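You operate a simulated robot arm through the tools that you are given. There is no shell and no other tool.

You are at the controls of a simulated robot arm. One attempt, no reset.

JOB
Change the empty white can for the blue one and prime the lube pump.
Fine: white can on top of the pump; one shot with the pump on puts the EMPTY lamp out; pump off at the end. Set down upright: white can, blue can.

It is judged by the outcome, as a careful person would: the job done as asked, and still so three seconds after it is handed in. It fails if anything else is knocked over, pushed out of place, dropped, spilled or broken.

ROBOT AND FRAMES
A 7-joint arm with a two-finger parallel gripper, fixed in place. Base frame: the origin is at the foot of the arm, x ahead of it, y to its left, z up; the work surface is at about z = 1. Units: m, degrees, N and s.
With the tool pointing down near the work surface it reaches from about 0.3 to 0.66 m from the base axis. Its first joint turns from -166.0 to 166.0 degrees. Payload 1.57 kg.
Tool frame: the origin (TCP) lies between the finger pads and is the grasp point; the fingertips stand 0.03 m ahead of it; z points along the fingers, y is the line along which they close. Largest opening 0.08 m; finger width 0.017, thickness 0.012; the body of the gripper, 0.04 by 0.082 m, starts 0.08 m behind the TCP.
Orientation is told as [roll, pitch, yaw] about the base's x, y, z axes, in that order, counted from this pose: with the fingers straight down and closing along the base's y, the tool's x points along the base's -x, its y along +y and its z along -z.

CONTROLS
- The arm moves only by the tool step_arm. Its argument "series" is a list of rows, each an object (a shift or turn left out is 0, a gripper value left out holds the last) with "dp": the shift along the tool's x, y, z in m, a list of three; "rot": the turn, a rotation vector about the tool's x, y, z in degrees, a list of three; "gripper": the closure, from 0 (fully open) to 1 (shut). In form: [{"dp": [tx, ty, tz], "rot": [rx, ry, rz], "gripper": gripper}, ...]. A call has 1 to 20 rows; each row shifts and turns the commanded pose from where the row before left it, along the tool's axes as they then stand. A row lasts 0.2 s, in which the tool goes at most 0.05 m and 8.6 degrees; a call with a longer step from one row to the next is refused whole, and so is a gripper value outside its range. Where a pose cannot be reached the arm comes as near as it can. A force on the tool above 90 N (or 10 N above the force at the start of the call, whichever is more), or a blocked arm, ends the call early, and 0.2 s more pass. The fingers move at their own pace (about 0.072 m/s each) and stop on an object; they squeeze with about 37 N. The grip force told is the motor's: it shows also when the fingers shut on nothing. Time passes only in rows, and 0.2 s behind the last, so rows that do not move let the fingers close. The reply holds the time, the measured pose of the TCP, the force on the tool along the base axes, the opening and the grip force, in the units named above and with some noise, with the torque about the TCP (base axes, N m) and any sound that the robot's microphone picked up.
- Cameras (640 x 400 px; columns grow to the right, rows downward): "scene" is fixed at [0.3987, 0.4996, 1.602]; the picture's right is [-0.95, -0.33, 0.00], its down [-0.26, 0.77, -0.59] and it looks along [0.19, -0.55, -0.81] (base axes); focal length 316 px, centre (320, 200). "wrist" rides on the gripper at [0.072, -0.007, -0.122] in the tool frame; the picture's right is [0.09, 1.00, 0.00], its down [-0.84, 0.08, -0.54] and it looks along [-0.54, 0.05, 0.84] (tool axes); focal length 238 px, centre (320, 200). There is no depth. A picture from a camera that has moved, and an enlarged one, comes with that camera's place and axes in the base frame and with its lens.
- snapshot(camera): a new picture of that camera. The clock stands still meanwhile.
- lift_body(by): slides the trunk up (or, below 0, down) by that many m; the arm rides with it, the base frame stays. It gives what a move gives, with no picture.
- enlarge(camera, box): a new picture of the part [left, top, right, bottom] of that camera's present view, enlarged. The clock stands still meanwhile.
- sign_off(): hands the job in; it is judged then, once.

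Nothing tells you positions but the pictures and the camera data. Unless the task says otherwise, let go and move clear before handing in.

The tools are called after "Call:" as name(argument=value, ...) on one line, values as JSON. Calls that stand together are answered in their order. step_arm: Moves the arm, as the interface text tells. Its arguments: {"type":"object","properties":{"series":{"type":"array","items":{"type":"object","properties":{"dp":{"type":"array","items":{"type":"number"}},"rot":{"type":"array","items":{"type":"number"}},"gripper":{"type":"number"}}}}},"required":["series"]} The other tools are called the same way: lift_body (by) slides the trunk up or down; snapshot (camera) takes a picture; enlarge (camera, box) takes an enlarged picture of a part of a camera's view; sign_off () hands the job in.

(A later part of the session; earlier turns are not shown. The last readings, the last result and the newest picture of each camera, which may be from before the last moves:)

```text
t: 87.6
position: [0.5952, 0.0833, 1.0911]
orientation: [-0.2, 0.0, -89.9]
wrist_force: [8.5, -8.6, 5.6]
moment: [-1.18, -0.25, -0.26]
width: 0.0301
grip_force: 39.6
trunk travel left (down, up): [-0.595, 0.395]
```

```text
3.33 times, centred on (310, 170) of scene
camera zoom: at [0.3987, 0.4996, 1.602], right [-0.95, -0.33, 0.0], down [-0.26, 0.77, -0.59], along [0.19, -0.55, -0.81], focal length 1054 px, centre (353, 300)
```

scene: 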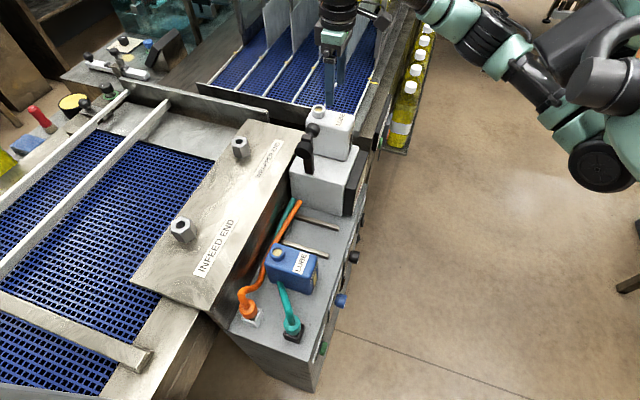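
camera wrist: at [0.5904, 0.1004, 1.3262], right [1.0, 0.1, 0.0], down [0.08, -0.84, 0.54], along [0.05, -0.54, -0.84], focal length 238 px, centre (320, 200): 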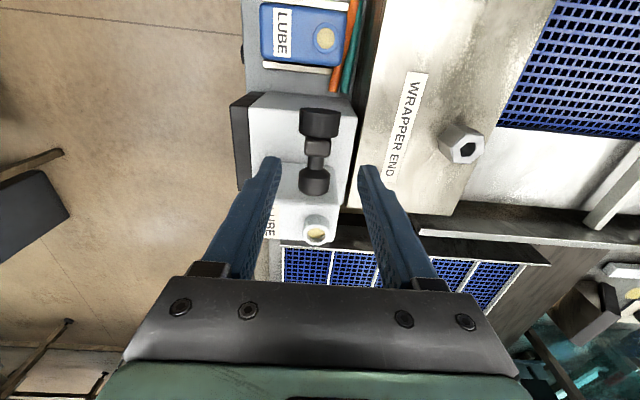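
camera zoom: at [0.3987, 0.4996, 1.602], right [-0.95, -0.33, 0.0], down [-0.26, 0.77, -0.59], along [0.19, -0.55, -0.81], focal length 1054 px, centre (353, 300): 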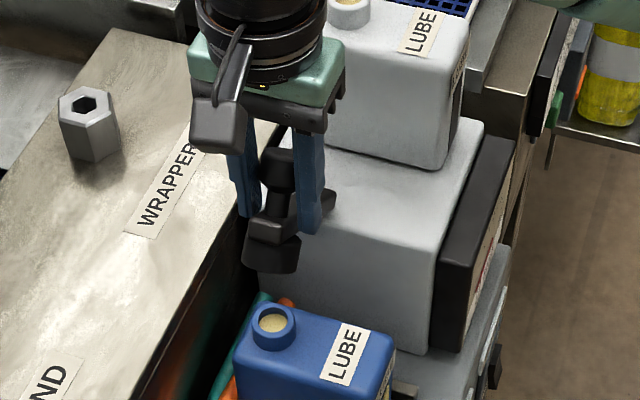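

Call:
step_arm(series=[{"dp": [0.0065, 0, 0.006]}, {"dp": [0.006, 0, 0.0065]}, {"dp": [0.0053, 0, 0.0071]}, {"dp": [0.0048, 0, 0.0074]}, {}])

Call:
enlarge(camera="scene", box=[260, 140, 350, 230])

Call:
enlarge(camera="wrist", box=[220, 40, 420, 220])

```text
t: 88.8
position: [0.5943, 0.1082, 1.0622]
orientation: [0.0, 0.2, -89.8]
wrist_force: [14.4, -3.8, 10.2]
moment: [-1.25, -0.11, -0.03]
width: 0.0301
grip_force: 39.5
trunk travel left (down, up): [-0.595, 0.395]
```

```text
4.44 times, centred on (305, 185) of scene
camera zoom: at [0.3987, 0.4996, 1.602], right [-0.95, -0.33, 0.0], down [-0.26, 0.77, -0.59], along [0.19, -0.55, -0.81], focal length 1406 px, centre (387, 267)
```

zoom: 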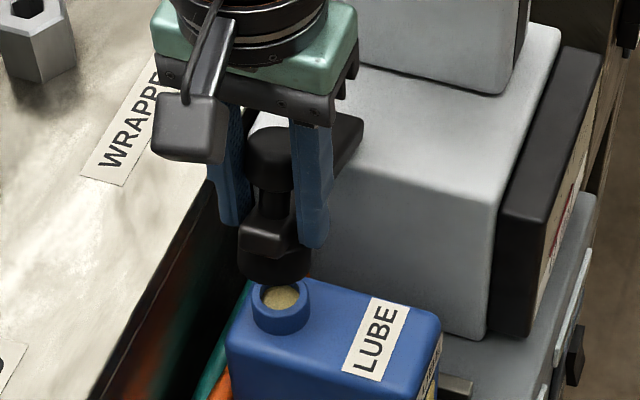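

```text
2.22 times, centred on (320, 130) of wrist
camera zoom: at [0.5881, 0.1793, 1.1861], right [1.0, 0.1, 0.0], down [0.08, -0.84, 0.54], along [0.05, -0.54, -0.84], focal length 530 px, centre (320, 356)
```

zoom: 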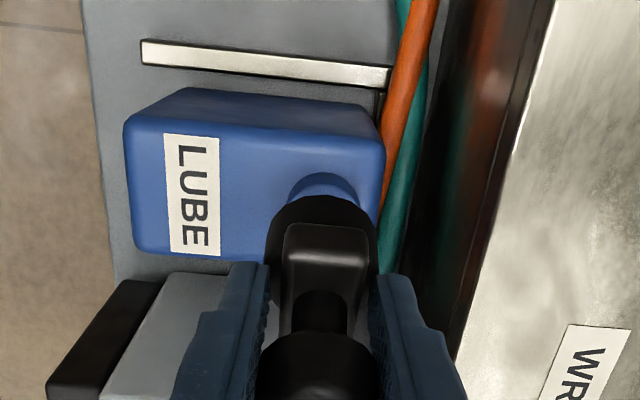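

Call:
step_arm(series=[{"dp": [0.0035, 0.001, 0.0062]}, {"dp": [0.0027, 0, 0.0065]}, {}])

Call:
enlarge(camera="scene", box=[260, 140, 350, 230])

```text
t: 89.6
position: [0.5945, 0.1157, 1.0509]
orientation: [-0.1, 0.2, -89.7]
wrist_force: [9.8, -0.6, 12.5]
moment: [-1.25, -0.51, -0.15]
width: 0.0304
grip_force: 39.9
trunk travel left (down, up): [-0.595, 0.395]
```

```text
4.44 times, centred on (305, 185) of scene
camera zoom: at [0.3987, 0.4996, 1.602], right [-0.95, -0.33, 0.0], down [-0.26, 0.77, -0.59], along [0.19, -0.55, -0.81], focal length 1406 px, centre (387, 267)
```

zoom: 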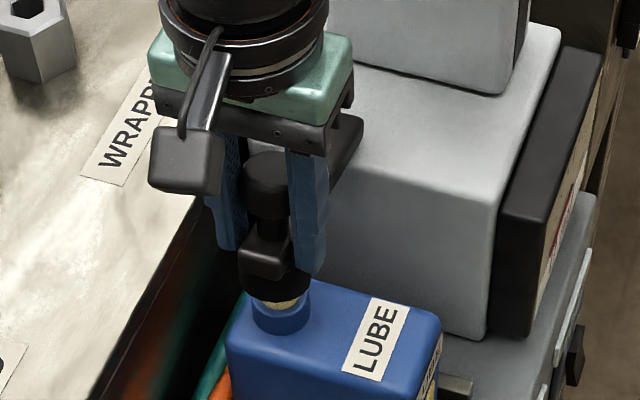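

Call:
step_arm(series=[{"dp": [0.001, 0, 0.004]}, {"dp": [0.0005, 0, 0.004]}, {}])

Call:
enlarge(camera="scene", box=[260, 140, 350, 230])

```text
t: 90.4
position: [0.595, 0.1172, 1.0434]
orientation: [-0.1, 0.1, -89.7]
wrist_force: [12.2, 7.5, 13.7]
moment: [-1.22, -0.41, -0.03]
width: 0.0302
grip_force: 39.2
trunk travel left (down, up): [-0.595, 0.395]
```

```text
4.44 times, centred on (305, 185) of scene
camera zoom: at [0.3987, 0.4996, 1.602], right [-0.95, -0.33, 0.0], down [-0.26, 0.77, -0.59], along [0.19, -0.55, -0.81], focal length 1406 px, centre (387, 267)
```

zoom: 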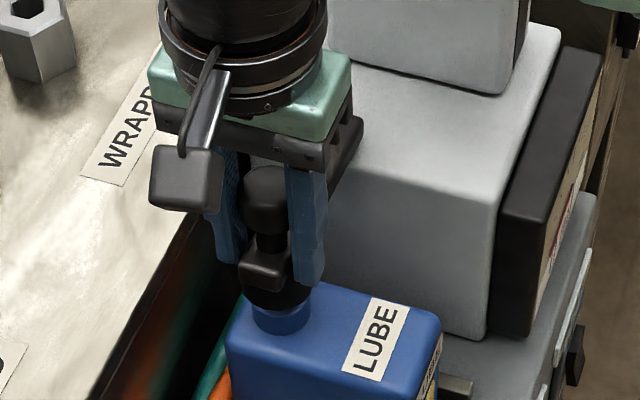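

Call:
step_arm(series=[{"dp": [-0.0005, 0.001, 0.003]}, {"dp": [0, 0, 0.002]}, {}])

```text
t: 91.2
position: [0.5952, 0.1178, 1.0378]
orientation: [-0.1, 0.0, -89.7]
wrist_force: [4.1, 16.6, 14.9]
moment: [-1.03, -0.72, -0.06]
width: 0.0303
grip_force: 39.5
trunk travel left (down, up): [-0.595, 0.395]
```

Call:
step_arm(series=[{"dp": [0.0015, 0, 0.002]}, {}])

Call:
enlarge(camera="scene", box=[260, 140, 350, 230])

Call:
enlarge(camera="wrist", box=[220, 40, 420, 220])

```text
t: 91.8
position: [0.5948, 0.1188, 1.036]
orientation: [-0.2, -0.1, -89.8]
wrist_force: [1.8, 14.2, 13.7]
moment: [-1.08, -0.85, -0.21]
width: 0.0305
grip_force: 39.3
trunk travel left (down, up): [-0.595, 0.395]
```

```text
4.44 times, centred on (305, 185) of scene
camera zoom: at [0.3987, 0.4996, 1.602], right [-0.95, -0.33, 0.0], down [-0.26, 0.77, -0.59], along [0.19, -0.55, -0.81], focal length 1406 px, centre (387, 267)
```

zoom: 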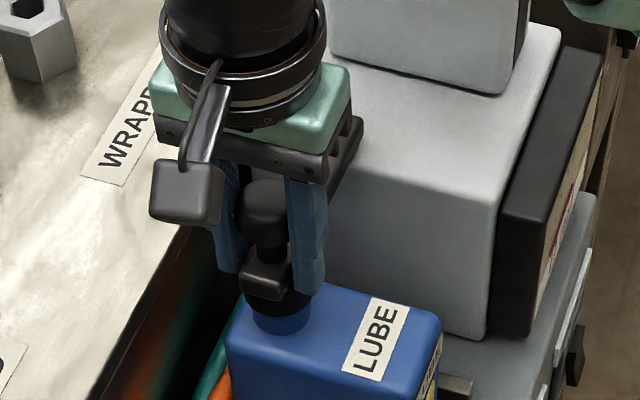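

```text
2.22 times, centred on (320, 130) of wrist
camera zoom: at [0.5883, 0.1895, 1.1587], right [1.0, 0.1, 0.0], down [0.08, -0.84, 0.54], along [0.05, -0.54, -0.84], focal length 530 px, centre (320, 356)
```

zoom: 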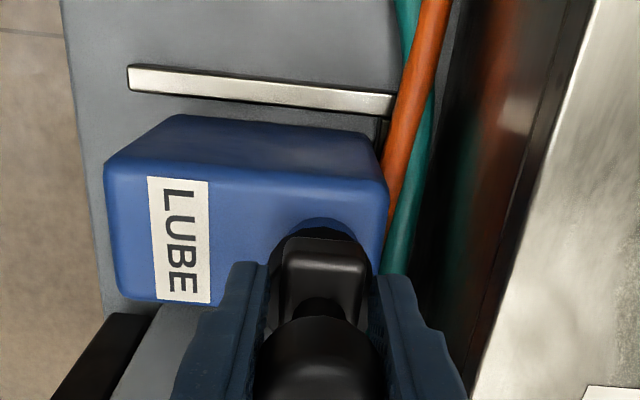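

Call:
step_arm(series=[{"dp": [0.001, 0, 0.002]}, {"dp": [0, 0, 0.001]}, {}])

```text
t: 92.6
position: [0.5942, 0.1184, 1.0336]
orientation: [0.0, 0.0, -89.7]
wrist_force: [0.5, 9.4, 13.0]
moment: [-1.14, -0.63, -0.24]
width: 0.0303
grip_force: 39.1
trunk travel left (down, up): [-0.595, 0.395]
```

The force is no longer changing, so the collar is either seated or the pads are sliding. I'll release, rise, and compare with the original closed picture.

Call:
step_arm(series=[{"gripper": 0.4}, {}, {"dp": [0, 0, -0.03]}, {"dp": [0, 0, -0.04]}, {"dp": [0, 0, -0.04]}, {}])

Call:
enlarge(camera="scene", box=[250, 130, 350, 230])

Call:
enlarge(camera="wrist", box=[260, 70, 400, 220])

```text
t: 94.0
position: [0.5964, 0.1154, 1.1409]
orientation: [-0.3, 0.1, -89.8]
wrist_force: [0.4, 0.1, -0.5]
moment: [-0.02, -0.01, -0.02]
width: 0.0481
grip_force: 0.1
trunk travel left (down, up): [-0.595, 0.395]
```

```text
4.00 times, centred on (300, 180) of scene
camera zoom: at [0.3987, 0.4996, 1.602], right [-0.95, -0.33, 0.0], down [-0.26, 0.77, -0.59], along [0.19, -0.55, -0.81], focal length 1265 px, centre (400, 280)
```

zoom: 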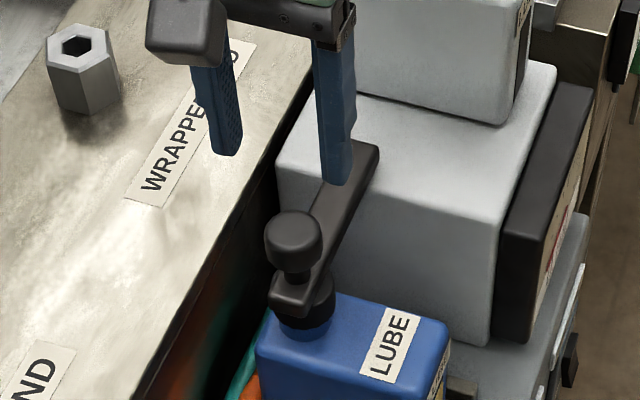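

```text
2.67 times, centred on (330, 145) of wrist
camera zoom: at [0.5897, 0.1872, 1.265], right [1.0, 0.09, 0.0], down [0.08, -0.84, 0.54], along [0.05, -0.54, -0.84], focal length 636 px, centre (293, 347)
```

zoom: 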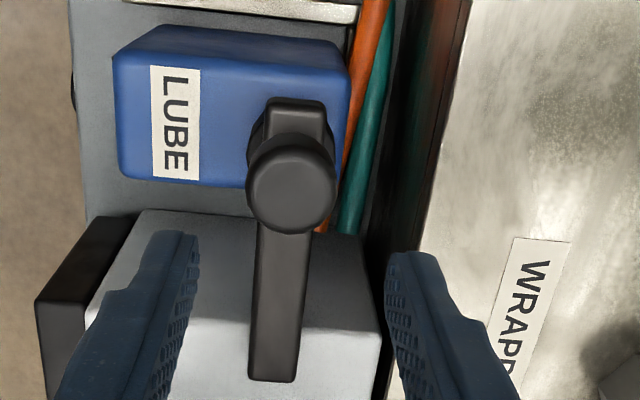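

The arm is seated exactly as it was on the white can. Now the panel: I place PUMP at about (0.445, −0.063, 0.733), SHOT at (0.444, 0.338, 0.72) and the EMPTY lamp at (0.45, 0.12, 0.62). I'll back out in front, close the fingers and tilt the tool forward.

Call:
step_arm(series=[{"dp": [0, -0.04, -0.01]}, {"dp": [0, -0.045, 0]}, {"dp": [0, -0.045, 0]}, {"dp": [0, -0.045, 0]}, {"dp": [0, -0.045, 0]}, {"rot": [0, 0, -8.5], "gripper": 1.0}, {"rot": [0, 0, -8.5]}, {"rot": [0, 0, -8.5]}, {"rot": [0, 0, -8.5]}, {"rot": [0, 0, -8.5]}, {"rot": [0, 0, -8.5]}, {"rot": [0, 0, -8.5]}, {"rot": [0, 0, -8.5]}, {"rot": [0, 0, -8.5]}, {"rot": [0, 0, -8.5]}, {"rot": [0, 0, -5]}])

Call:
step_arm(series=[{"dp": [0, -0.04, 0]}, {"dp": [0, -0.04, 0]}, {"dp": [0, -0.04, 0]}, {"rot": [0, -8, 0]}, {"rot": [0, -8, 0]}, {"rot": [0, -8, 0]}, {"rot": [0, -8, 0]}, {"rot": [0, -8, 0]}, {}])

```text
t: 97.4
position: [0.3768, 0.1163, 1.1532]
orientation: [0.0, 0.2, 0.3]
wrist_force: [0.4, -0.2, 0.1]
moment: [0.0, 0.04, 0.0]
width: 0.0001
grip_force: 20.9
trunk travel left (down, up): [-0.595, 0.395]
```

```text
t: 99.4
position: [0.4038, -0.0066, 1.1593]
orientation: [0.4, -37.2, -1.3]
wrist_force: [-0.6, -0.1, -0.7]
moment: [-0.04, -0.01, -0.01]
width: 0.0001
grip_force: 21.4
out of reach, approached as far as the arm can: row 8
trunk travel left (down, up): [-0.595, 0.395]
```

Call:
step_arm(series=[{"rot": [0, 5, 0]}, {"dp": [0.03, -0.02, -0.02]}, {"dp": [0.015, -0.02, 0.0]}, {}])

Call:
snapshot(camera="wrist")

Call:
snapshot(camera="scene")

```text
t: 100.1
position: [0.3633, -0.0277, 1.1302]
orientation: [-3.4, -26.2, 4.2]
wrist_force: [0.8, 0.7, -0.4]
moment: [0.04, -0.01, 0.0]
width: 0.0
grip_force: 21.2
out of reach, approached as far as the arm can: row 2, 3
trunk travel left (down, up): [-0.595, 0.395]
stopped in row 3: the arm was blocked; the commanded pose is now the measured one
```

```text
taken
camera wrist: at [0.2447, -0.0357, 1.2093], right [-0.13, 0.99, -0.1], down [0.5, 0.15, 0.85], along [0.85, 0.06, -0.52], focal length 238 px, centre (320, 200)
```

wrist: 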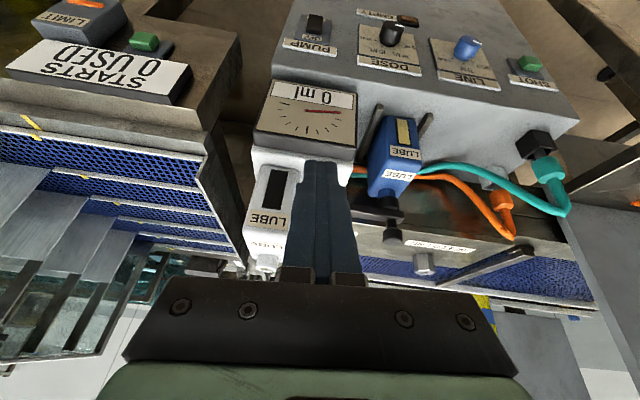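

```text
taken
```

scene: 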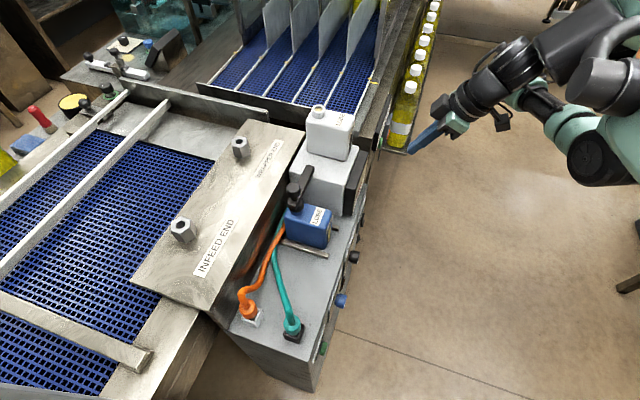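

The arm is folded too tightly at this height relative to the trunk. I'll keep the trunk where it is and reach the arm downward in front of the panel instead.

Call:
step_arm(series=[{"dp": [0.0176, 0, 0.0359]}, {"dp": [0.0176, 0, 0.0359]}, {"dp": [0.0176, 0, 0.0359]}, {"dp": [0.0176, 0, 0.0359]}, {}])

```text
t: 101.3
position: [0.3867, -0.0406, 0.9804]
orientation: [-3.3, -27.1, 3.9]
wrist_force: [0.5, 0.0, 0.1]
moment: [0.0, 0.01, -0.02]
width: 0.0001
grip_force: 21.2
out of reach, approached as far as the arm can: row 1, 2
trunk travel left (down, up): [-0.595, 0.395]
```

Call:
step_arm(series=[{"rot": [-1.5, 0, 3.5]}, {"dp": [0.0312, 0, -0.0159]}, {"dp": [0.018, 0, 0.0356]}, {"dp": [0.018, 0, 0.0356]}, {}])

Call:
snapshot(camera="wrist")

```text
t: 102.5
position: [0.3829, -0.0484, 0.8952]
orientation: [-0.1, -27.0, -0.1]
wrist_force: [0.7, -0.2, -0.2]
moment: [-0.02, 0.01, -0.01]
width: 0.0
grip_force: 21.4
out of reach, approached as far as the arm can: row 2
trunk travel left (down, up): [-0.595, 0.395]
```

```text
taken
camera wrist: at [0.2631, -0.0544, 0.9718], right [-0.08, 1.0, -0.04], down [0.5, 0.08, 0.86], along [0.86, 0.05, -0.5], focal length 238 px, centre (320, 200)
```

wrist: 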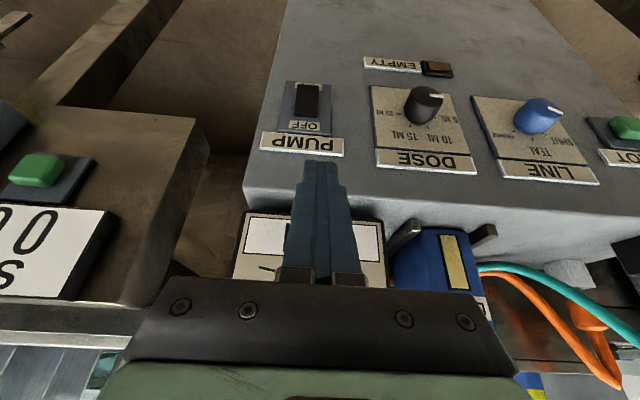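

Call:
enlarge(camera="wrist", box=[240, 40, 400, 180])

Call:
enlarge(camera="scene", box=[310, 190, 390, 370])

```text
2.86 times, centred on (320, 110) of wrist
camera zoom: at [0.2631, -0.0544, 0.9718], right [-0.08, 1.0, -0.04], down [0.5, 0.08, 0.86], along [0.86, 0.05, -0.5], focal length 681 px, centre (320, 457)
```

zoom: 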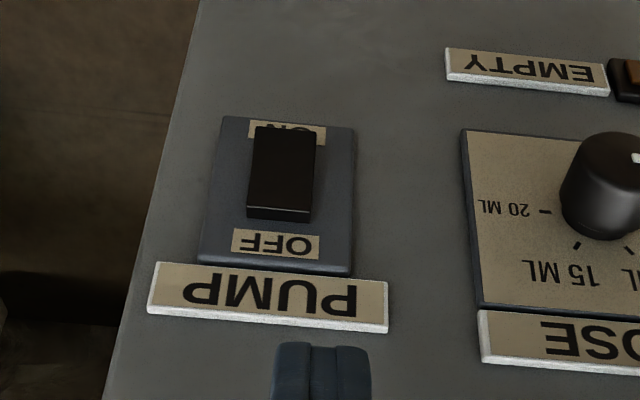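

```text
2.22 times, centred on (350, 280) of scene
camera zoom: at [0.3987, 0.4996, 1.602], right [-0.95, -0.33, 0.0], down [-0.26, 0.77, -0.59], along [0.19, -0.55, -0.81], focal length 703 px, centre (253, 22)
```

zoom: 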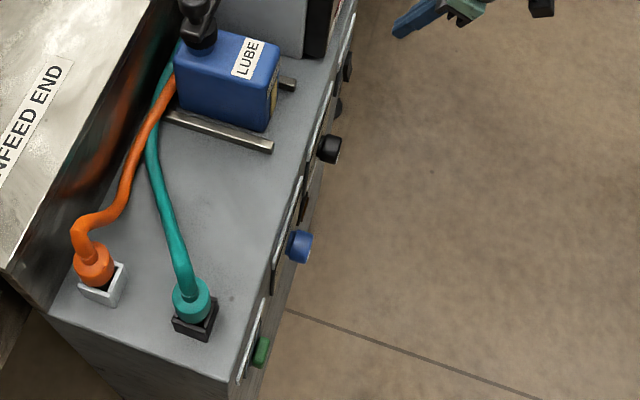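

The rocker centre is at about (0.44, −0.0645, 0.74), with ON at its lower end (z≈0.725), which is sticking out. I'll lower the closed fingertips in front of the ON end.

Call:
step_arm(series=[{"dp": [0.0165, -0.004, 0.0323]}, {"dp": [0.0165, -0.004, 0.0323]}, {"dp": [0.0165, -0.004, 0.0323]}, {"dp": [0.0165, -0.004, 0.0323]}, {}])

Call:
snapshot(camera="wrist")

Call:
enlarge(camera="wrist", box=[240, 40, 400, 180])

Call:
snapshot(camera="scene")

```text
t: 103.7
position: [0.3836, -0.0634, 0.7496]
orientation: [0.1, -27.1, 0.0]
wrist_force: [1.6, 0.6, -0.8]
moment: [-0.01, 0.02, -0.03]
width: 0.0
grip_force: 21.1
trunk travel left (down, up): [-0.595, 0.395]
```

```text
taken
camera wrist: at [0.2632, -0.069, 0.8264], right [-0.08, 1.0, -0.04], down [0.5, 0.08, 0.86], along [0.86, 0.05, -0.5], focal length 238 px, centre (320, 200)
```

wrist: 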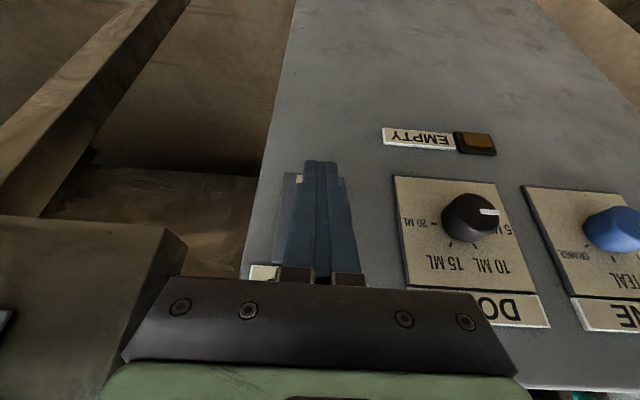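

```text
2.86 times, centred on (320, 110) of wrist
camera zoom: at [0.2632, -0.069, 0.8264], right [-0.08, 1.0, -0.04], down [0.5, 0.08, 0.86], along [0.86, 0.05, -0.5], focal length 681 px, centre (320, 457)
```

zoom: 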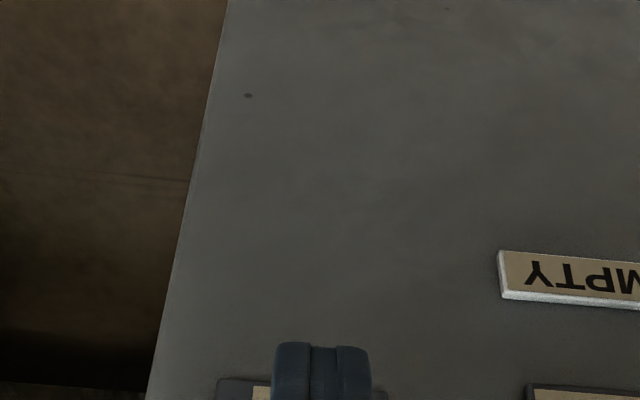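

```text
taken
```

scene: 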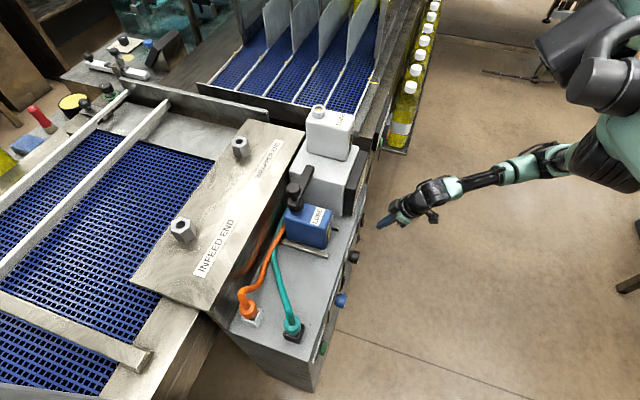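

Fingertips are aligned with the ON end. I'll push forward in small steps, listening for a click.

Call:
step_arm(series=[{"dp": [-0.0089, -0.001, 0.0045]}, {"dp": [-0.0089, 0, 0.0045]}, {"dp": [-0.0045, 0, 0.0023]}, {}])

```text
t: 104.7
position: [0.4086, -0.0631, 0.7505]
orientation: [0.0, -27.1, 0.0]
wrist_force: [0.0, -1.2, -0.4]
moment: [-0.02, 0.04, 0.0]
width: 0.0
grip_force: 21.0
trunk travel left (down, up): [-0.595, 0.395]
```

Call:
step_arm(series=[{"dp": [-0.0027, 0, 0.0014]}, {"dp": [-0.0027, 0, 0.0014]}, {}])

Call:
enlarge(camera="wrist", box=[240, 120, 400, 280])

```text
t: 105.5
position: [0.4138, -0.0623, 0.7496]
orientation: [0.0, -27.2, -0.1]
wrist_force: [-0.8, 0.5, -0.5]
moment: [-0.01, 0.01, -0.04]
width: 0.0001
grip_force: 20.9
trunk travel left (down, up): [-0.595, 0.395]
```

```text
2.50 times, centred on (320, 200) of wrist
camera zoom: at [0.295, -0.0698, 0.8271], right [-0.08, 1.0, -0.04], down [0.5, 0.08, 0.86], along [0.86, 0.05, -0.5], focal length 596 px, centre (320, 200)
```

zoom: 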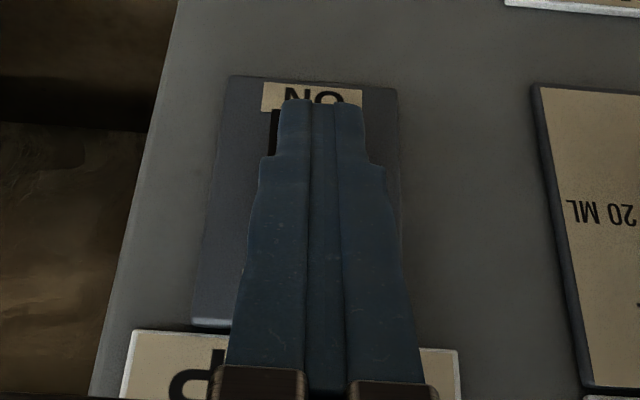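

Call:
step_arm(series=[{"dp": [-0.0027, -0.003, 0.0014]}, {"dp": [-0.0027, 0, 0.0014]}, {}])

```text
t: 106.3
position: [0.4211, -0.0664, 0.7509]
orientation: [0.1, -27.0, -0.1]
wrist_force: [0.4, 0.6, -0.3]
moment: [0.01, 0.0, -0.05]
width: 0.0
grip_force: 21.3
trunk travel left (down, up): [-0.595, 0.395]
```

Call:
step_arm(series=[{"dp": [-0.0027, 0, 0.0014]}, {"dp": [-0.0027, 0, 0.0014]}, {}])

Call:
enlarge(camera="wrist", box=[240, 120, 400, 280])

```text
t: 107.1
position: [0.4234, -0.0664, 0.7492]
orientation: [-0.1, -26.7, -0.1]
wrist_force: [-23.5, -0.4, 3.9]
moment: [0.2, 0.47, 0.04]
width: 0.0001
grip_force: 21.4
trunk travel left (down, up): [-0.595, 0.395]
```

```text
2.50 times, centred on (320, 200) of wrist
camera zoom: at [0.3048, -0.0729, 0.8267], right [-0.08, 1.0, -0.04], down [0.5, 0.08, 0.86], along [0.86, 0.05, -0.51], focal length 596 px, centre (320, 200)
```

zoom: 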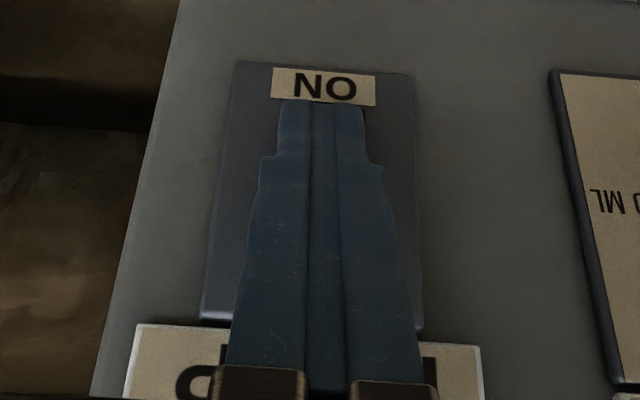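

Contact at 23 N. I'll back off and look at the rocker and the lamp.

Call:
step_arm(series=[{"dp": [0.0178, 0, -0.009]}, {"dp": [0.0134, 0, -0.0068]}, {"dp": [-0.018, 0, -0.0356]}, {"dp": [-0.018, 0, -0.0356]}, {"dp": [-0.018, 0, -0.0356]}, {}])

Call:
snapshot(camera="wrist")

Call:
enlarge(camera="wrist", box=[260, 20, 420, 180])

```text
t: 108.5
position: [0.3904, -0.0673, 0.8696]
orientation: [0.0, -27.0, 0.0]
wrist_force: [-0.7, -0.1, 0.6]
moment: [-0.02, 0.02, 0.03]
width: 0.0
grip_force: 21.4
trunk travel left (down, up): [-0.595, 0.395]
```

```text
taken
camera wrist: at [0.2714, -0.0728, 0.9464], right [-0.08, 1.0, -0.04], down [0.5, 0.08, 0.86], along [0.86, 0.05, -0.5], focal length 238 px, centre (320, 200)
```

wrist: 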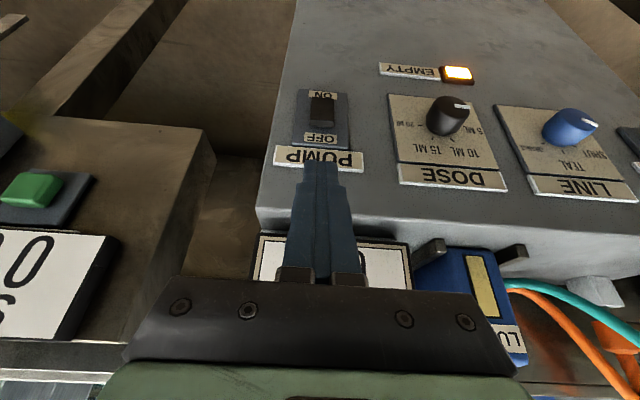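

```text
2.50 times, centred on (340, 100) of wrist
camera zoom: at [0.2714, -0.0728, 0.9464], right [-0.08, 1.0, -0.04], down [0.5, 0.08, 0.86], along [0.86, 0.05, -0.5], focal length 596 px, centre (270, 450)
```

zoom: 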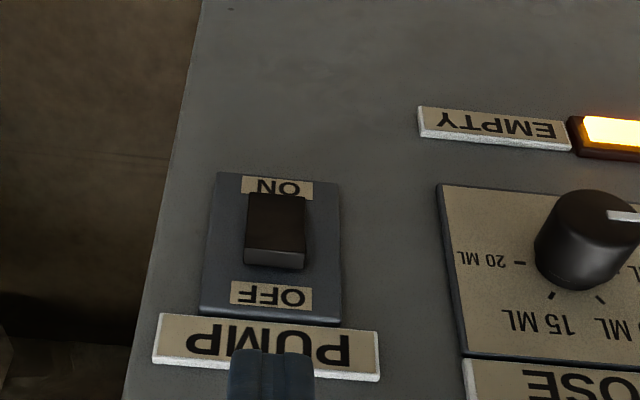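

The pump is on and the EMPTY lamp is lit. Now I'll move over to the SHOT button at about y=0.338.

Call:
step_arm(series=[{"dp": [0, 0.045, 0]}, {"dp": [0, 0.045, 0]}, {"dp": [0, 0.045, 0]}, {"dp": [0, 0.045, 0]}, {"dp": [0, 0.045, 0]}, {"dp": [0, 0.045, 0]}, {"dp": [0, 0.045, 0]}, {"dp": [0, 0.045, 0]}, {"dp": [0, 0.045, 0]}, {}])

Call:
snapshot(camera="wrist")

Call:
enlarge(camera="wrist", box=[240, 40, 400, 200])

Call:
snapshot(camera="scene")

```text
t: 110.7
position: [0.3906, 0.3398, 0.8691]
orientation: [-0.1, -27.0, -0.1]
wrist_force: [-0.2, -0.3, -0.1]
moment: [0.01, 0.01, 0.03]
width: 0.0001
grip_force: 21.8
trunk travel left (down, up): [-0.595, 0.395]
```

```text
taken
camera wrist: at [0.2713, 0.3327, 0.9462], right [-0.08, 1.0, -0.04], down [0.5, 0.08, 0.86], along [0.86, 0.05, -0.5], focal length 238 px, centre (320, 200)
```

wrist: 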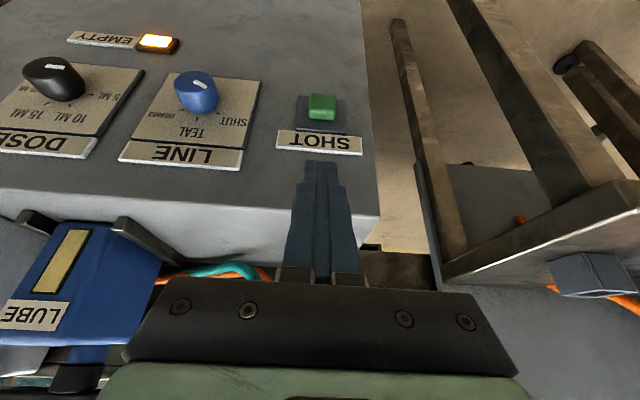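

```text
2.50 times, centred on (320, 120) of wrist
camera zoom: at [0.2713, 0.3327, 0.9462], right [-0.08, 1.0, -0.04], down [0.5, 0.08, 0.86], along [0.86, 0.05, -0.5], focal length 596 px, centre (320, 400)
```

zoom: 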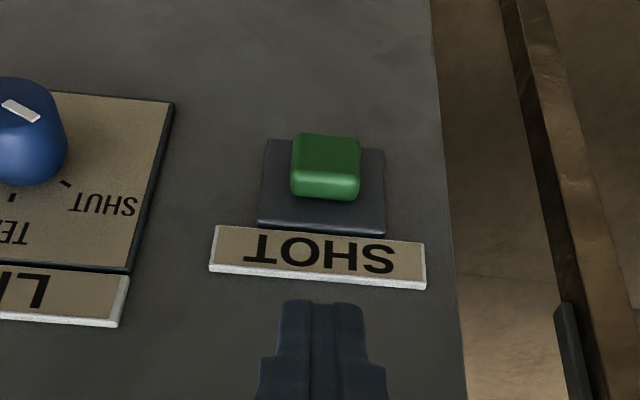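

```text
taken
```

scene: 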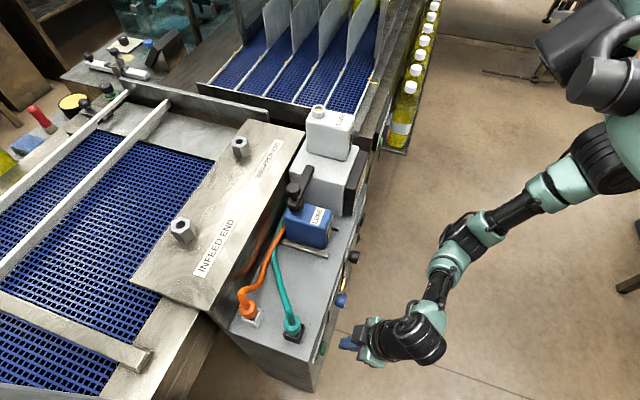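

Call:
step_arm(series=[{"dp": [0.0139, 0, 0.0272]}, {"dp": [0.0139, 0, 0.0272]}, {"dp": [0.0139, 0, 0.0272]}, {"dp": [0.0139, 0, 0.0272]}, {"dp": [-0.0089, 0, 0.0045]}, {"dp": [-0.0062, 0, 0.0032]}, {}])

Call:
enlarge(camera="wrist", box=[240, 100, 400, 260])

```text
t: 112.3
position: [0.4082, 0.3366, 0.7472]
orientation: [0.0, -27.0, -0.1]
wrist_force: [-1.2, 1.0, 0.7]
moment: [-0.01, -0.02, 0.02]
width: 0.0001
grip_force: 20.9
trunk travel left (down, up): [-0.595, 0.395]
```

```text
2.50 times, centred on (320, 180) of wrist
camera zoom: at [0.289, 0.3318, 0.8237], right [-0.08, 1.0, -0.04], down [0.5, 0.08, 0.86], along [0.86, 0.05, -0.5], focal length 596 px, centre (320, 250)
```

zoom: 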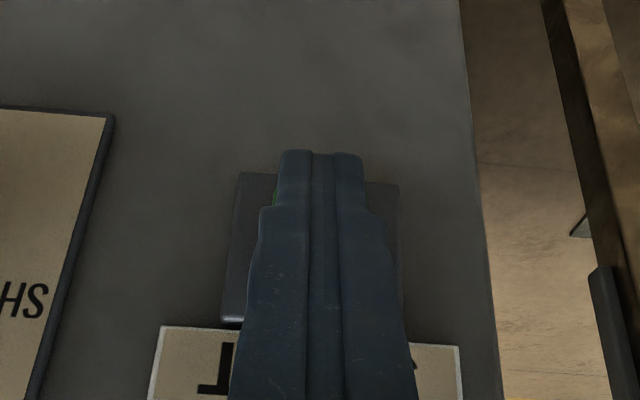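

Call:
step_arm(series=[{"dp": [-0.0027, 0, 0.0014]}, {"dp": [-0.0027, 0, 0.0014]}, {}])

```text
t: 113.1
position: [0.4153, 0.3399, 0.7469]
orientation: [-0.1, -27.1, 0.1]
wrist_force: [0.5, -0.2, -0.2]
moment: [0.0, 0.01, 0.01]
width: 0.0002
grip_force: 21.5
trunk travel left (down, up): [-0.595, 0.395]
```

Call:
step_arm(series=[{"dp": [-0.0027, 0, 0.0014]}, {}])

```text
t: 113.7
position: [0.4175, 0.3388, 0.7473]
orientation: [0.0, -27.1, -0.1]
wrist_force: [0.6, 0.7, 0.1]
moment: [0.0, 0.01, -0.03]
width: 0.0001
grip_force: 21.2
trunk travel left (down, up): [-0.595, 0.395]
```

Call:
step_arm(series=[{"dp": [-0.0027, 0, 0.0014]}, {}])

Call:
enlarge(camera="wrist", box=[20, 20, 400, 260])

```text
t: 114.3
position: [0.4207, 0.3383, 0.7458]
orientation: [0.1, -27.2, -0.1]
wrist_force: [-0.9, -0.1, -0.6]
moment: [0.0, 0.06, 0.02]
width: 0.0
grip_force: 20.9
trunk travel left (down, up): [-0.595, 0.395]
```

```text
1.67 times, centred on (210, 140) of wrist
camera zoom: at [0.301, 0.332, 0.8241], right [-0.08, 1.0, -0.04], down [0.5, 0.08, 0.86], along [0.86, 0.05, -0.5], focal length 397 px, centre (503, 300)
```

zoom: 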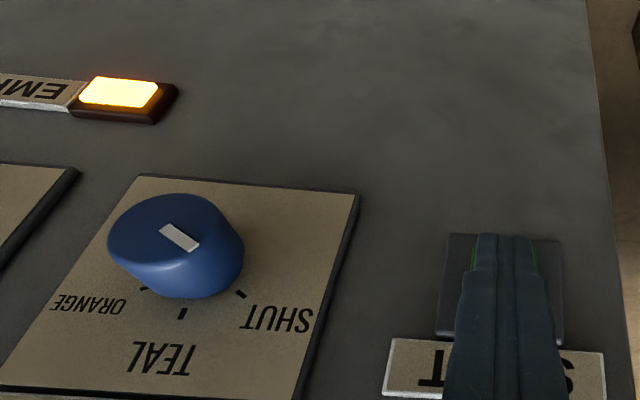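

Call:
step_arm(series=[{"dp": [-0.0027, 0, 0.0014]}, {}])

```text
t: 114.9
position: [0.4239, 0.3392, 0.7475]
orientation: [0.0, -27.2, 0.0]
wrist_force: [-2.2, 0.7, -0.5]
moment: [0.01, 0.06, 0.01]
width: 0.0
grip_force: 21.4
trunk travel left (down, up): [-0.595, 0.395]
heard: click
```

A click was heard: one shot. I'll check the lamp, then retract.

Call:
step_arm(series=[{"dp": [0.0089, 0, -0.0045]}, {"dp": [0.0178, 0, -0.009]}, {"dp": [-0.018, 0, -0.0356]}, {"dp": [-0.018, 0, -0.0356]}, {"dp": [-0.018, 0, -0.0356]}, {}])

Call:
snapshot(camera="wrist")

Call:
snapshot(camera="scene")

```text
t: 116.3
position: [0.3933, 0.338, 0.867]
orientation: [0.0, -27.1, -0.1]
wrist_force: [-0.5, -0.1, -0.5]
moment: [-0.02, -0.03, 0.0]
width: 0.0
grip_force: 21.6
trunk travel left (down, up): [-0.595, 0.395]
```

```text
taken
camera wrist: at [0.2741, 0.3313, 0.9437], right [-0.08, 1.0, -0.04], down [0.5, 0.08, 0.86], along [0.86, 0.05, -0.5], focal length 238 px, centre (320, 200)
```

wrist: 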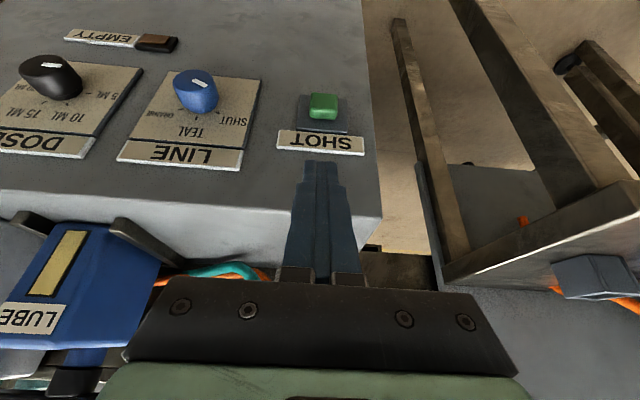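

```text
taken
```

scene: 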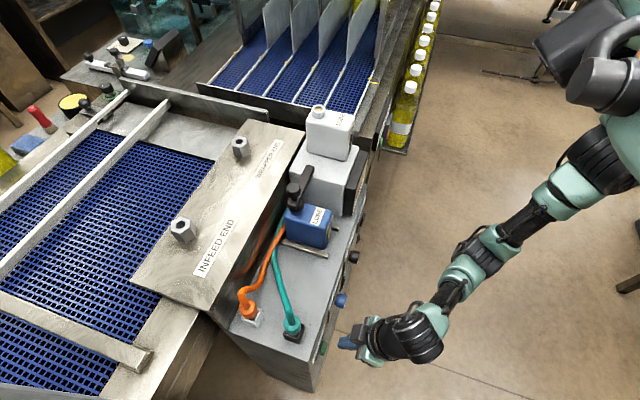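

The EMPTY lamp is out. Now back to the PUMP switch to press the upper (OFF) end.

Call:
step_arm(series=[{"dp": [0, -0.045, 0]}, {"dp": [0, -0.045, 0]}, {"dp": [0, -0.045, 0]}, {"dp": [0, -0.045, 0]}, {"dp": [0, -0.045, 0]}, {"dp": [0, -0.045, 0]}, {"dp": [0, -0.045, 0]}, {"dp": [0, -0.045, 0]}, {"dp": [0, -0.045, 0]}, {}])

Call:
enlarge(camera="wrist", box=[240, 20, 480, 180])

```text
t: 118.5
position: [0.3923, -0.0676, 0.8657]
orientation: [0.1, -27.1, 0.0]
wrist_force: [0.2, 0.0, 0.8]
moment: [0.0, 0.01, -0.04]
width: 0.0
grip_force: 21.1
trunk travel left (down, up): [-0.595, 0.395]
```

```text
2.50 times, centred on (360, 100) of wrist
camera zoom: at [0.2726, -0.0733, 0.9432], right [-0.08, 1.0, -0.04], down [0.5, 0.08, 0.86], along [0.86, 0.05, -0.5], focal length 596 px, centre (220, 450)
```

zoom: 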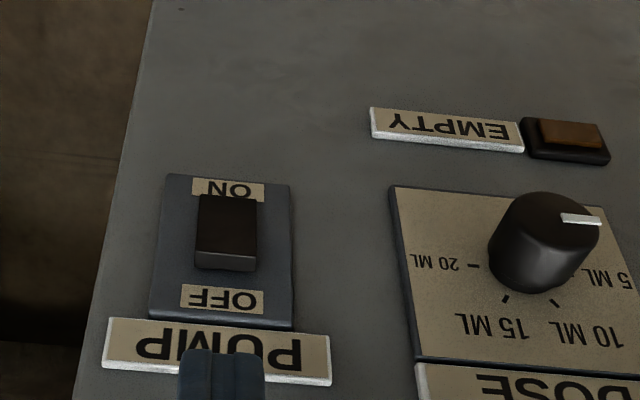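

Call:
step_arm(series=[{"dp": [0.0133, 0.002, 0.0261]}, {"dp": [0.0133, 0, 0.0261]}, {"dp": [0.0133, 0, 0.0261]}, {"dp": [-0.0071, 0, 0.0036]}, {"dp": [-0.0053, 0, 0.0027]}, {}])

Call:
enlarge(camera="wrist", box=[240, 120, 400, 280])

```text
t: 119.9
position: [0.4063, -0.0652, 0.7773]
orientation: [0.0, -27.0, 0.0]
wrist_force: [-0.8, -1.7, -0.9]
moment: [0.01, -0.01, 0.01]
width: 0.0
grip_force: 21.2
trunk travel left (down, up): [-0.595, 0.395]
```

```text
2.50 times, centred on (320, 200) of wrist
camera zoom: at [0.2877, -0.0712, 0.8557], right [-0.08, 1.0, -0.04], down [0.5, 0.08, 0.86], along [0.86, 0.05, -0.5], focal length 596 px, centre (320, 200)
```

zoom: 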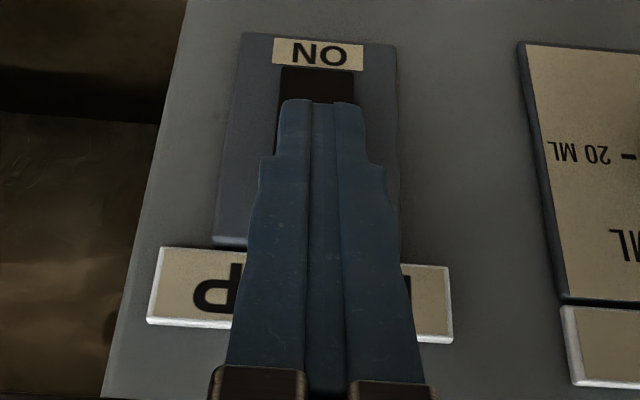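

Call:
step_arm(series=[{"dp": [-0.0027, 0, 0.0014]}, {"dp": [-0.0027, 0, 0.0014]}, {}])

Call:
step_arm(series=[{"dp": [-0.0027, 0, 0.0014]}, {}])

```text
t: 120.7
position: [0.413, -0.0643, 0.7802]
orientation: [0.0, -27.1, -0.2]
wrist_force: [0.4, 0.1, 0.2]
moment: [0.04, -0.02, 0.03]
width: 0.0001
grip_force: 21.8
trunk travel left (down, up): [-0.595, 0.395]
```

```text
t: 121.3
position: [0.4156, -0.0647, 0.7784]
orientation: [0.0, -26.9, -0.1]
wrist_force: [0.8, -0.3, 0.1]
moment: [-0.02, 0.0, -0.02]
width: 0.0001
grip_force: 21.4
trunk travel left (down, up): [-0.595, 0.395]
```

Call:
step_arm(series=[{"dp": [-0.0027, 0, 0.0014]}, {"dp": [-0.0018, 0, 0.0009]}, {}])

Call:
enlarge(camera="wrist", box=[240, 120, 400, 280])

```text
t: 122.1
position: [0.4216, -0.0643, 0.7795]
orientation: [0.0, -27.1, 0.0]
wrist_force: [0.6, 0.9, 0.0]
moment: [-0.01, -0.04, -0.03]
width: 0.0
grip_force: 21.0
trunk travel left (down, up): [-0.595, 0.395]
```

```text
2.50 times, centred on (320, 200) of wrist
camera zoom: at [0.3016, -0.0712, 0.856], right [-0.08, 1.0, -0.04], down [0.5, 0.08, 0.86], along [0.86, 0.05, -0.5], focal length 596 px, centre (320, 200)
```

zoom: 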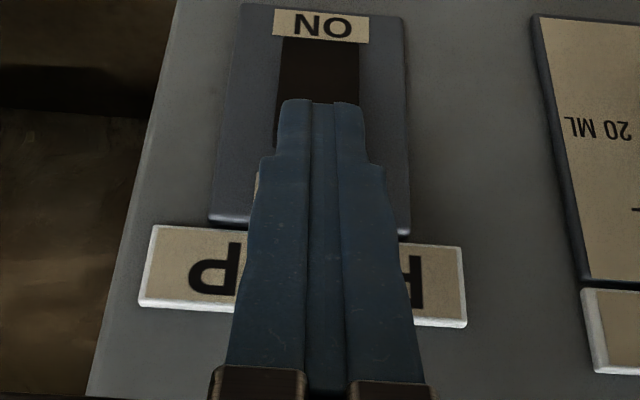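

Call:
step_arm(series=[{"dp": [-0.0022, 0, 0.0011]}, {}])

```text
t: 122.7
position: [0.4249, -0.0651, 0.7787]
orientation: [0.0, -27.2, -0.2]
wrist_force: [-0.2, -0.3, -0.1]
moment: [-0.03, 0.0, 0.02]
width: 0.0001
grip_force: 21.0
trunk travel left (down, up): [-0.595, 0.395]
```

Call:
step_arm(series=[{"dp": [-0.0018, 0, 0.0009]}, {}])

Call:
enlarge(camera="wrist", box=[240, 100, 400, 260])

```text
t: 123.3
position: [0.4258, -0.0639, 0.7799]
orientation: [0.0, -27.1, -0.1]
wrist_force: [0.2, -0.2, 0.6]
moment: [0.0, -0.01, 0.0]
width: 0.0
grip_force: 21.3
trunk travel left (down, up): [-0.595, 0.395]
```

```text
2.50 times, centred on (320, 180) of wrist
camera zoom: at [0.3058, -0.0712, 0.8557], right [-0.08, 1.0, -0.04], down [0.5, 0.08, 0.86], along [0.86, 0.05, -0.5], focal length 596 px, centre (320, 250)
```

zoom: 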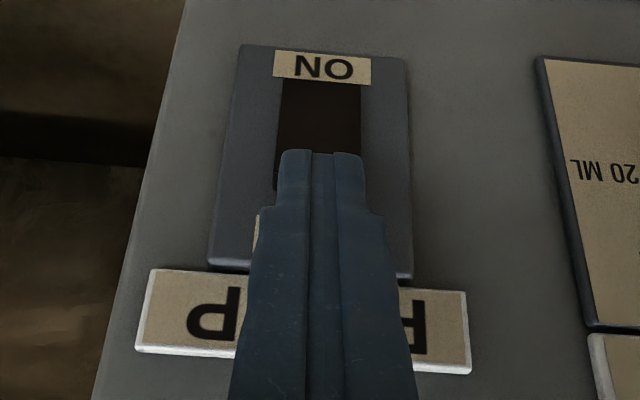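

The fingertip corner seems to sit just above the rocker's OFF end. I'll back off, lower by 8 mm and push again.

Call:
step_arm(series=[{"dp": [0.0134, 0, -0.0068]}, {"dp": [0.0036, 0, 0.0071]}, {"dp": [-0.0053, -0.001, 0.0027]}, {"dp": [-0.0027, 0, 0.0014]}, {}])

Call:
enlarge(camera="wrist", box=[240, 100, 400, 260])

```text
t: 124.5
position: [0.4187, -0.0641, 0.771]
orientation: [0.0, -27.0, -0.1]
wrist_force: [0.0, 0.6, 0.0]
moment: [-0.01, 0.0, -0.05]
width: 0.0
grip_force: 21.0
trunk travel left (down, up): [-0.595, 0.395]
```

```text
2.50 times, centred on (320, 180) of wrist
camera zoom: at [0.2996, -0.0721, 0.8478], right [-0.08, 1.0, -0.04], down [0.5, 0.08, 0.86], along [0.86, 0.05, -0.5], focal length 596 px, centre (320, 250)
```

zoom: 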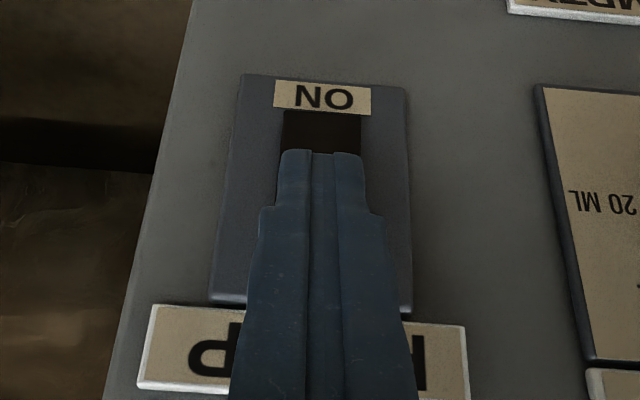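

Call:
step_arm(series=[{"dp": [-0.0027, 0, 0.0014]}, {"dp": [-0.0018, 0, 0.0009]}, {}])

Call:
step_arm(series=[{"dp": [-0.0022, 0, 0.0011]}, {}])

Call:
enlarge(camera="wrist", box=[240, 100, 400, 260])

```text
t: 125.3
position: [0.4249, -0.0649, 0.7714]
orientation: [0.0, -27.0, -0.1]
wrist_force: [0.2, 0.0, 0.2]
moment: [0.0, 0.01, 0.0]
width: 0.0
grip_force: 21.8
trunk travel left (down, up): [-0.595, 0.395]
```

```text
t: 125.9
position: [0.4261, -0.0649, 0.7705]
orientation: [0.0, -27.0, -0.1]
wrist_force: [-10.1, 1.2, 2.9]
moment: [0.07, 0.14, 0.05]
width: 0.0
grip_force: 21.4
trunk travel left (down, up): [-0.595, 0.395]
```

```text
2.50 times, centred on (320, 180) of wrist
camera zoom: at [0.3062, -0.0722, 0.8479], right [-0.08, 1.0, -0.04], down [0.5, 0.08, 0.86], along [0.86, 0.05, -0.5], focal length 596 px, centre (320, 250)
```

zoom: 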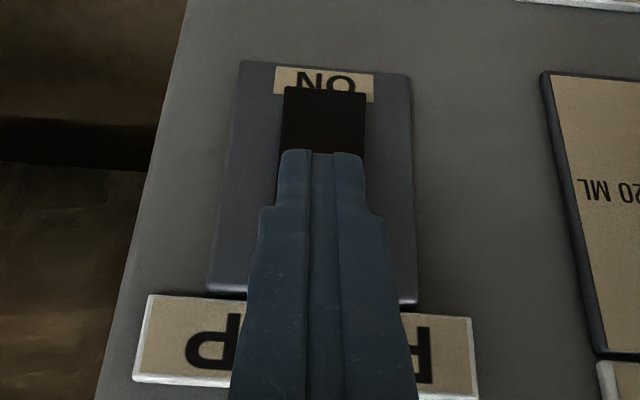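

The ON end is sticking out again, so the rocker has flipped to OFF. I'll retract and verify everything.

Call:
step_arm(series=[{"dp": [0.0178, 0, -0.009]}, {"dp": [0.0178, 0, -0.009]}, {"dp": [-0.018, 0, -0.0356]}, {"dp": [-0.018, 0, -0.0356]}, {"dp": [-0.018, 0, -0.0356]}, {}])

Call:
snapshot(camera="wrist")

Call:
enlarge(camera="wrist", box=[260, 20, 480, 180])

Call:
enlarge(camera="scene", box=[230, 90, 390, 290])

```text
t: 127.3
position: [0.3852, -0.0648, 0.89]
orientation: [0.0, -27.1, -0.2]
wrist_force: [-0.7, 0.5, -0.1]
moment: [-0.01, 0.01, -0.05]
width: 0.0002
grip_force: 21.2
trunk travel left (down, up): [-0.595, 0.395]
```

```text
taken
camera wrist: at [0.2656, -0.0717, 0.9666], right [-0.08, 1.0, -0.04], down [0.5, 0.08, 0.86], along [0.86, 0.05, -0.5], focal length 238 px, centre (320, 200)
```

wrist: 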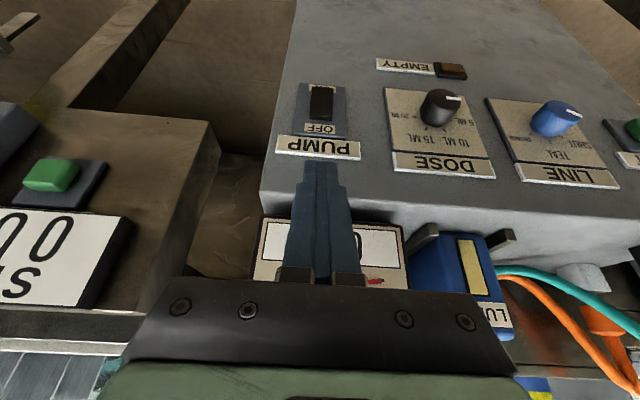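

```text
2.50 times, centred on (370, 100) of wrist
camera zoom: at [0.2656, -0.0717, 0.9666], right [-0.08, 1.0, -0.04], down [0.5, 0.08, 0.86], along [0.86, 0.05, -0.5], focal length 596 px, centre (195, 450)
```

zoom: 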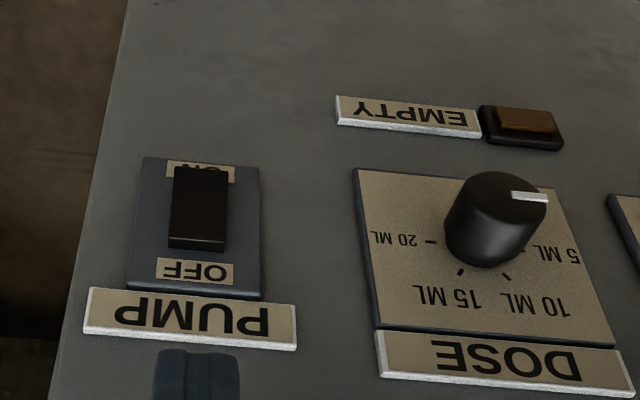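

```text
2.00 times, centred on (310, 190) of scene
camera zoom: at [0.3987, 0.4996, 1.602], right [-0.95, -0.33, 0.0], down [-0.26, 0.77, -0.59], along [0.19, -0.55, -0.81], focal length 633 px, centre (340, 220)
```

zoom: 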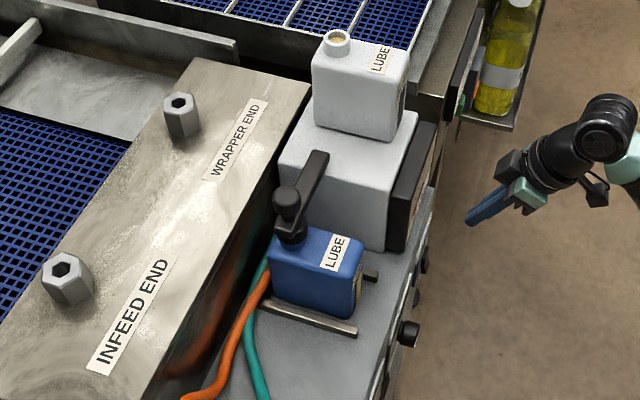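

PUMP is at OFF, the EMPTY lamp is out, the blue can is under the seated arm, and the white can stands upright on the pump. I'll move the arm a little further clear and take a last look.

Call:
step_arm(series=[{"dp": [-0.018, 0, -0.0356]}, {"dp": [-0.018, 0, -0.0356]}, {"dp": [-0.018, 0, -0.0356]}, {"dp": [0.01, 0, -0.02]}, {}])

Call:
snapshot(camera="scene")

Call:
snapshot(camera="wrist")

```text
t: 128.5
position: [0.37, -0.0612, 0.9315]
orientation: [1.0, -26.1, -0.7]
wrist_force: [0.6, -0.5, -0.5]
moment: [-0.01, 0.01, 0.0]
width: 0.0002
grip_force: 21.6
out of reach, approached as far as the arm can: row 2, 3, 4
trunk travel left (down, up): [-0.595, 0.395]
```

```text
taken
```

scene: 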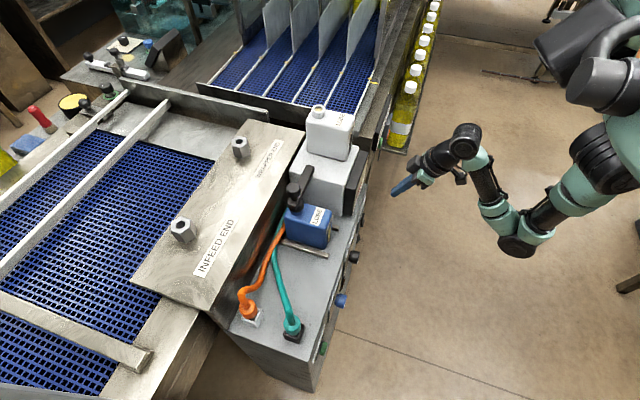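

```text
taken
camera wrist: at [0.251, -0.0695, 1.0096], right [-0.08, 1.0, -0.03], down [0.51, 0.06, 0.86], along [0.86, 0.05, -0.52], focal length 238 px, centre (320, 200)
```

wrist: 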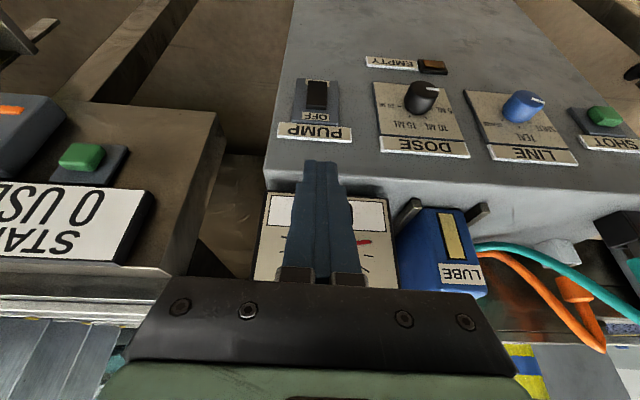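

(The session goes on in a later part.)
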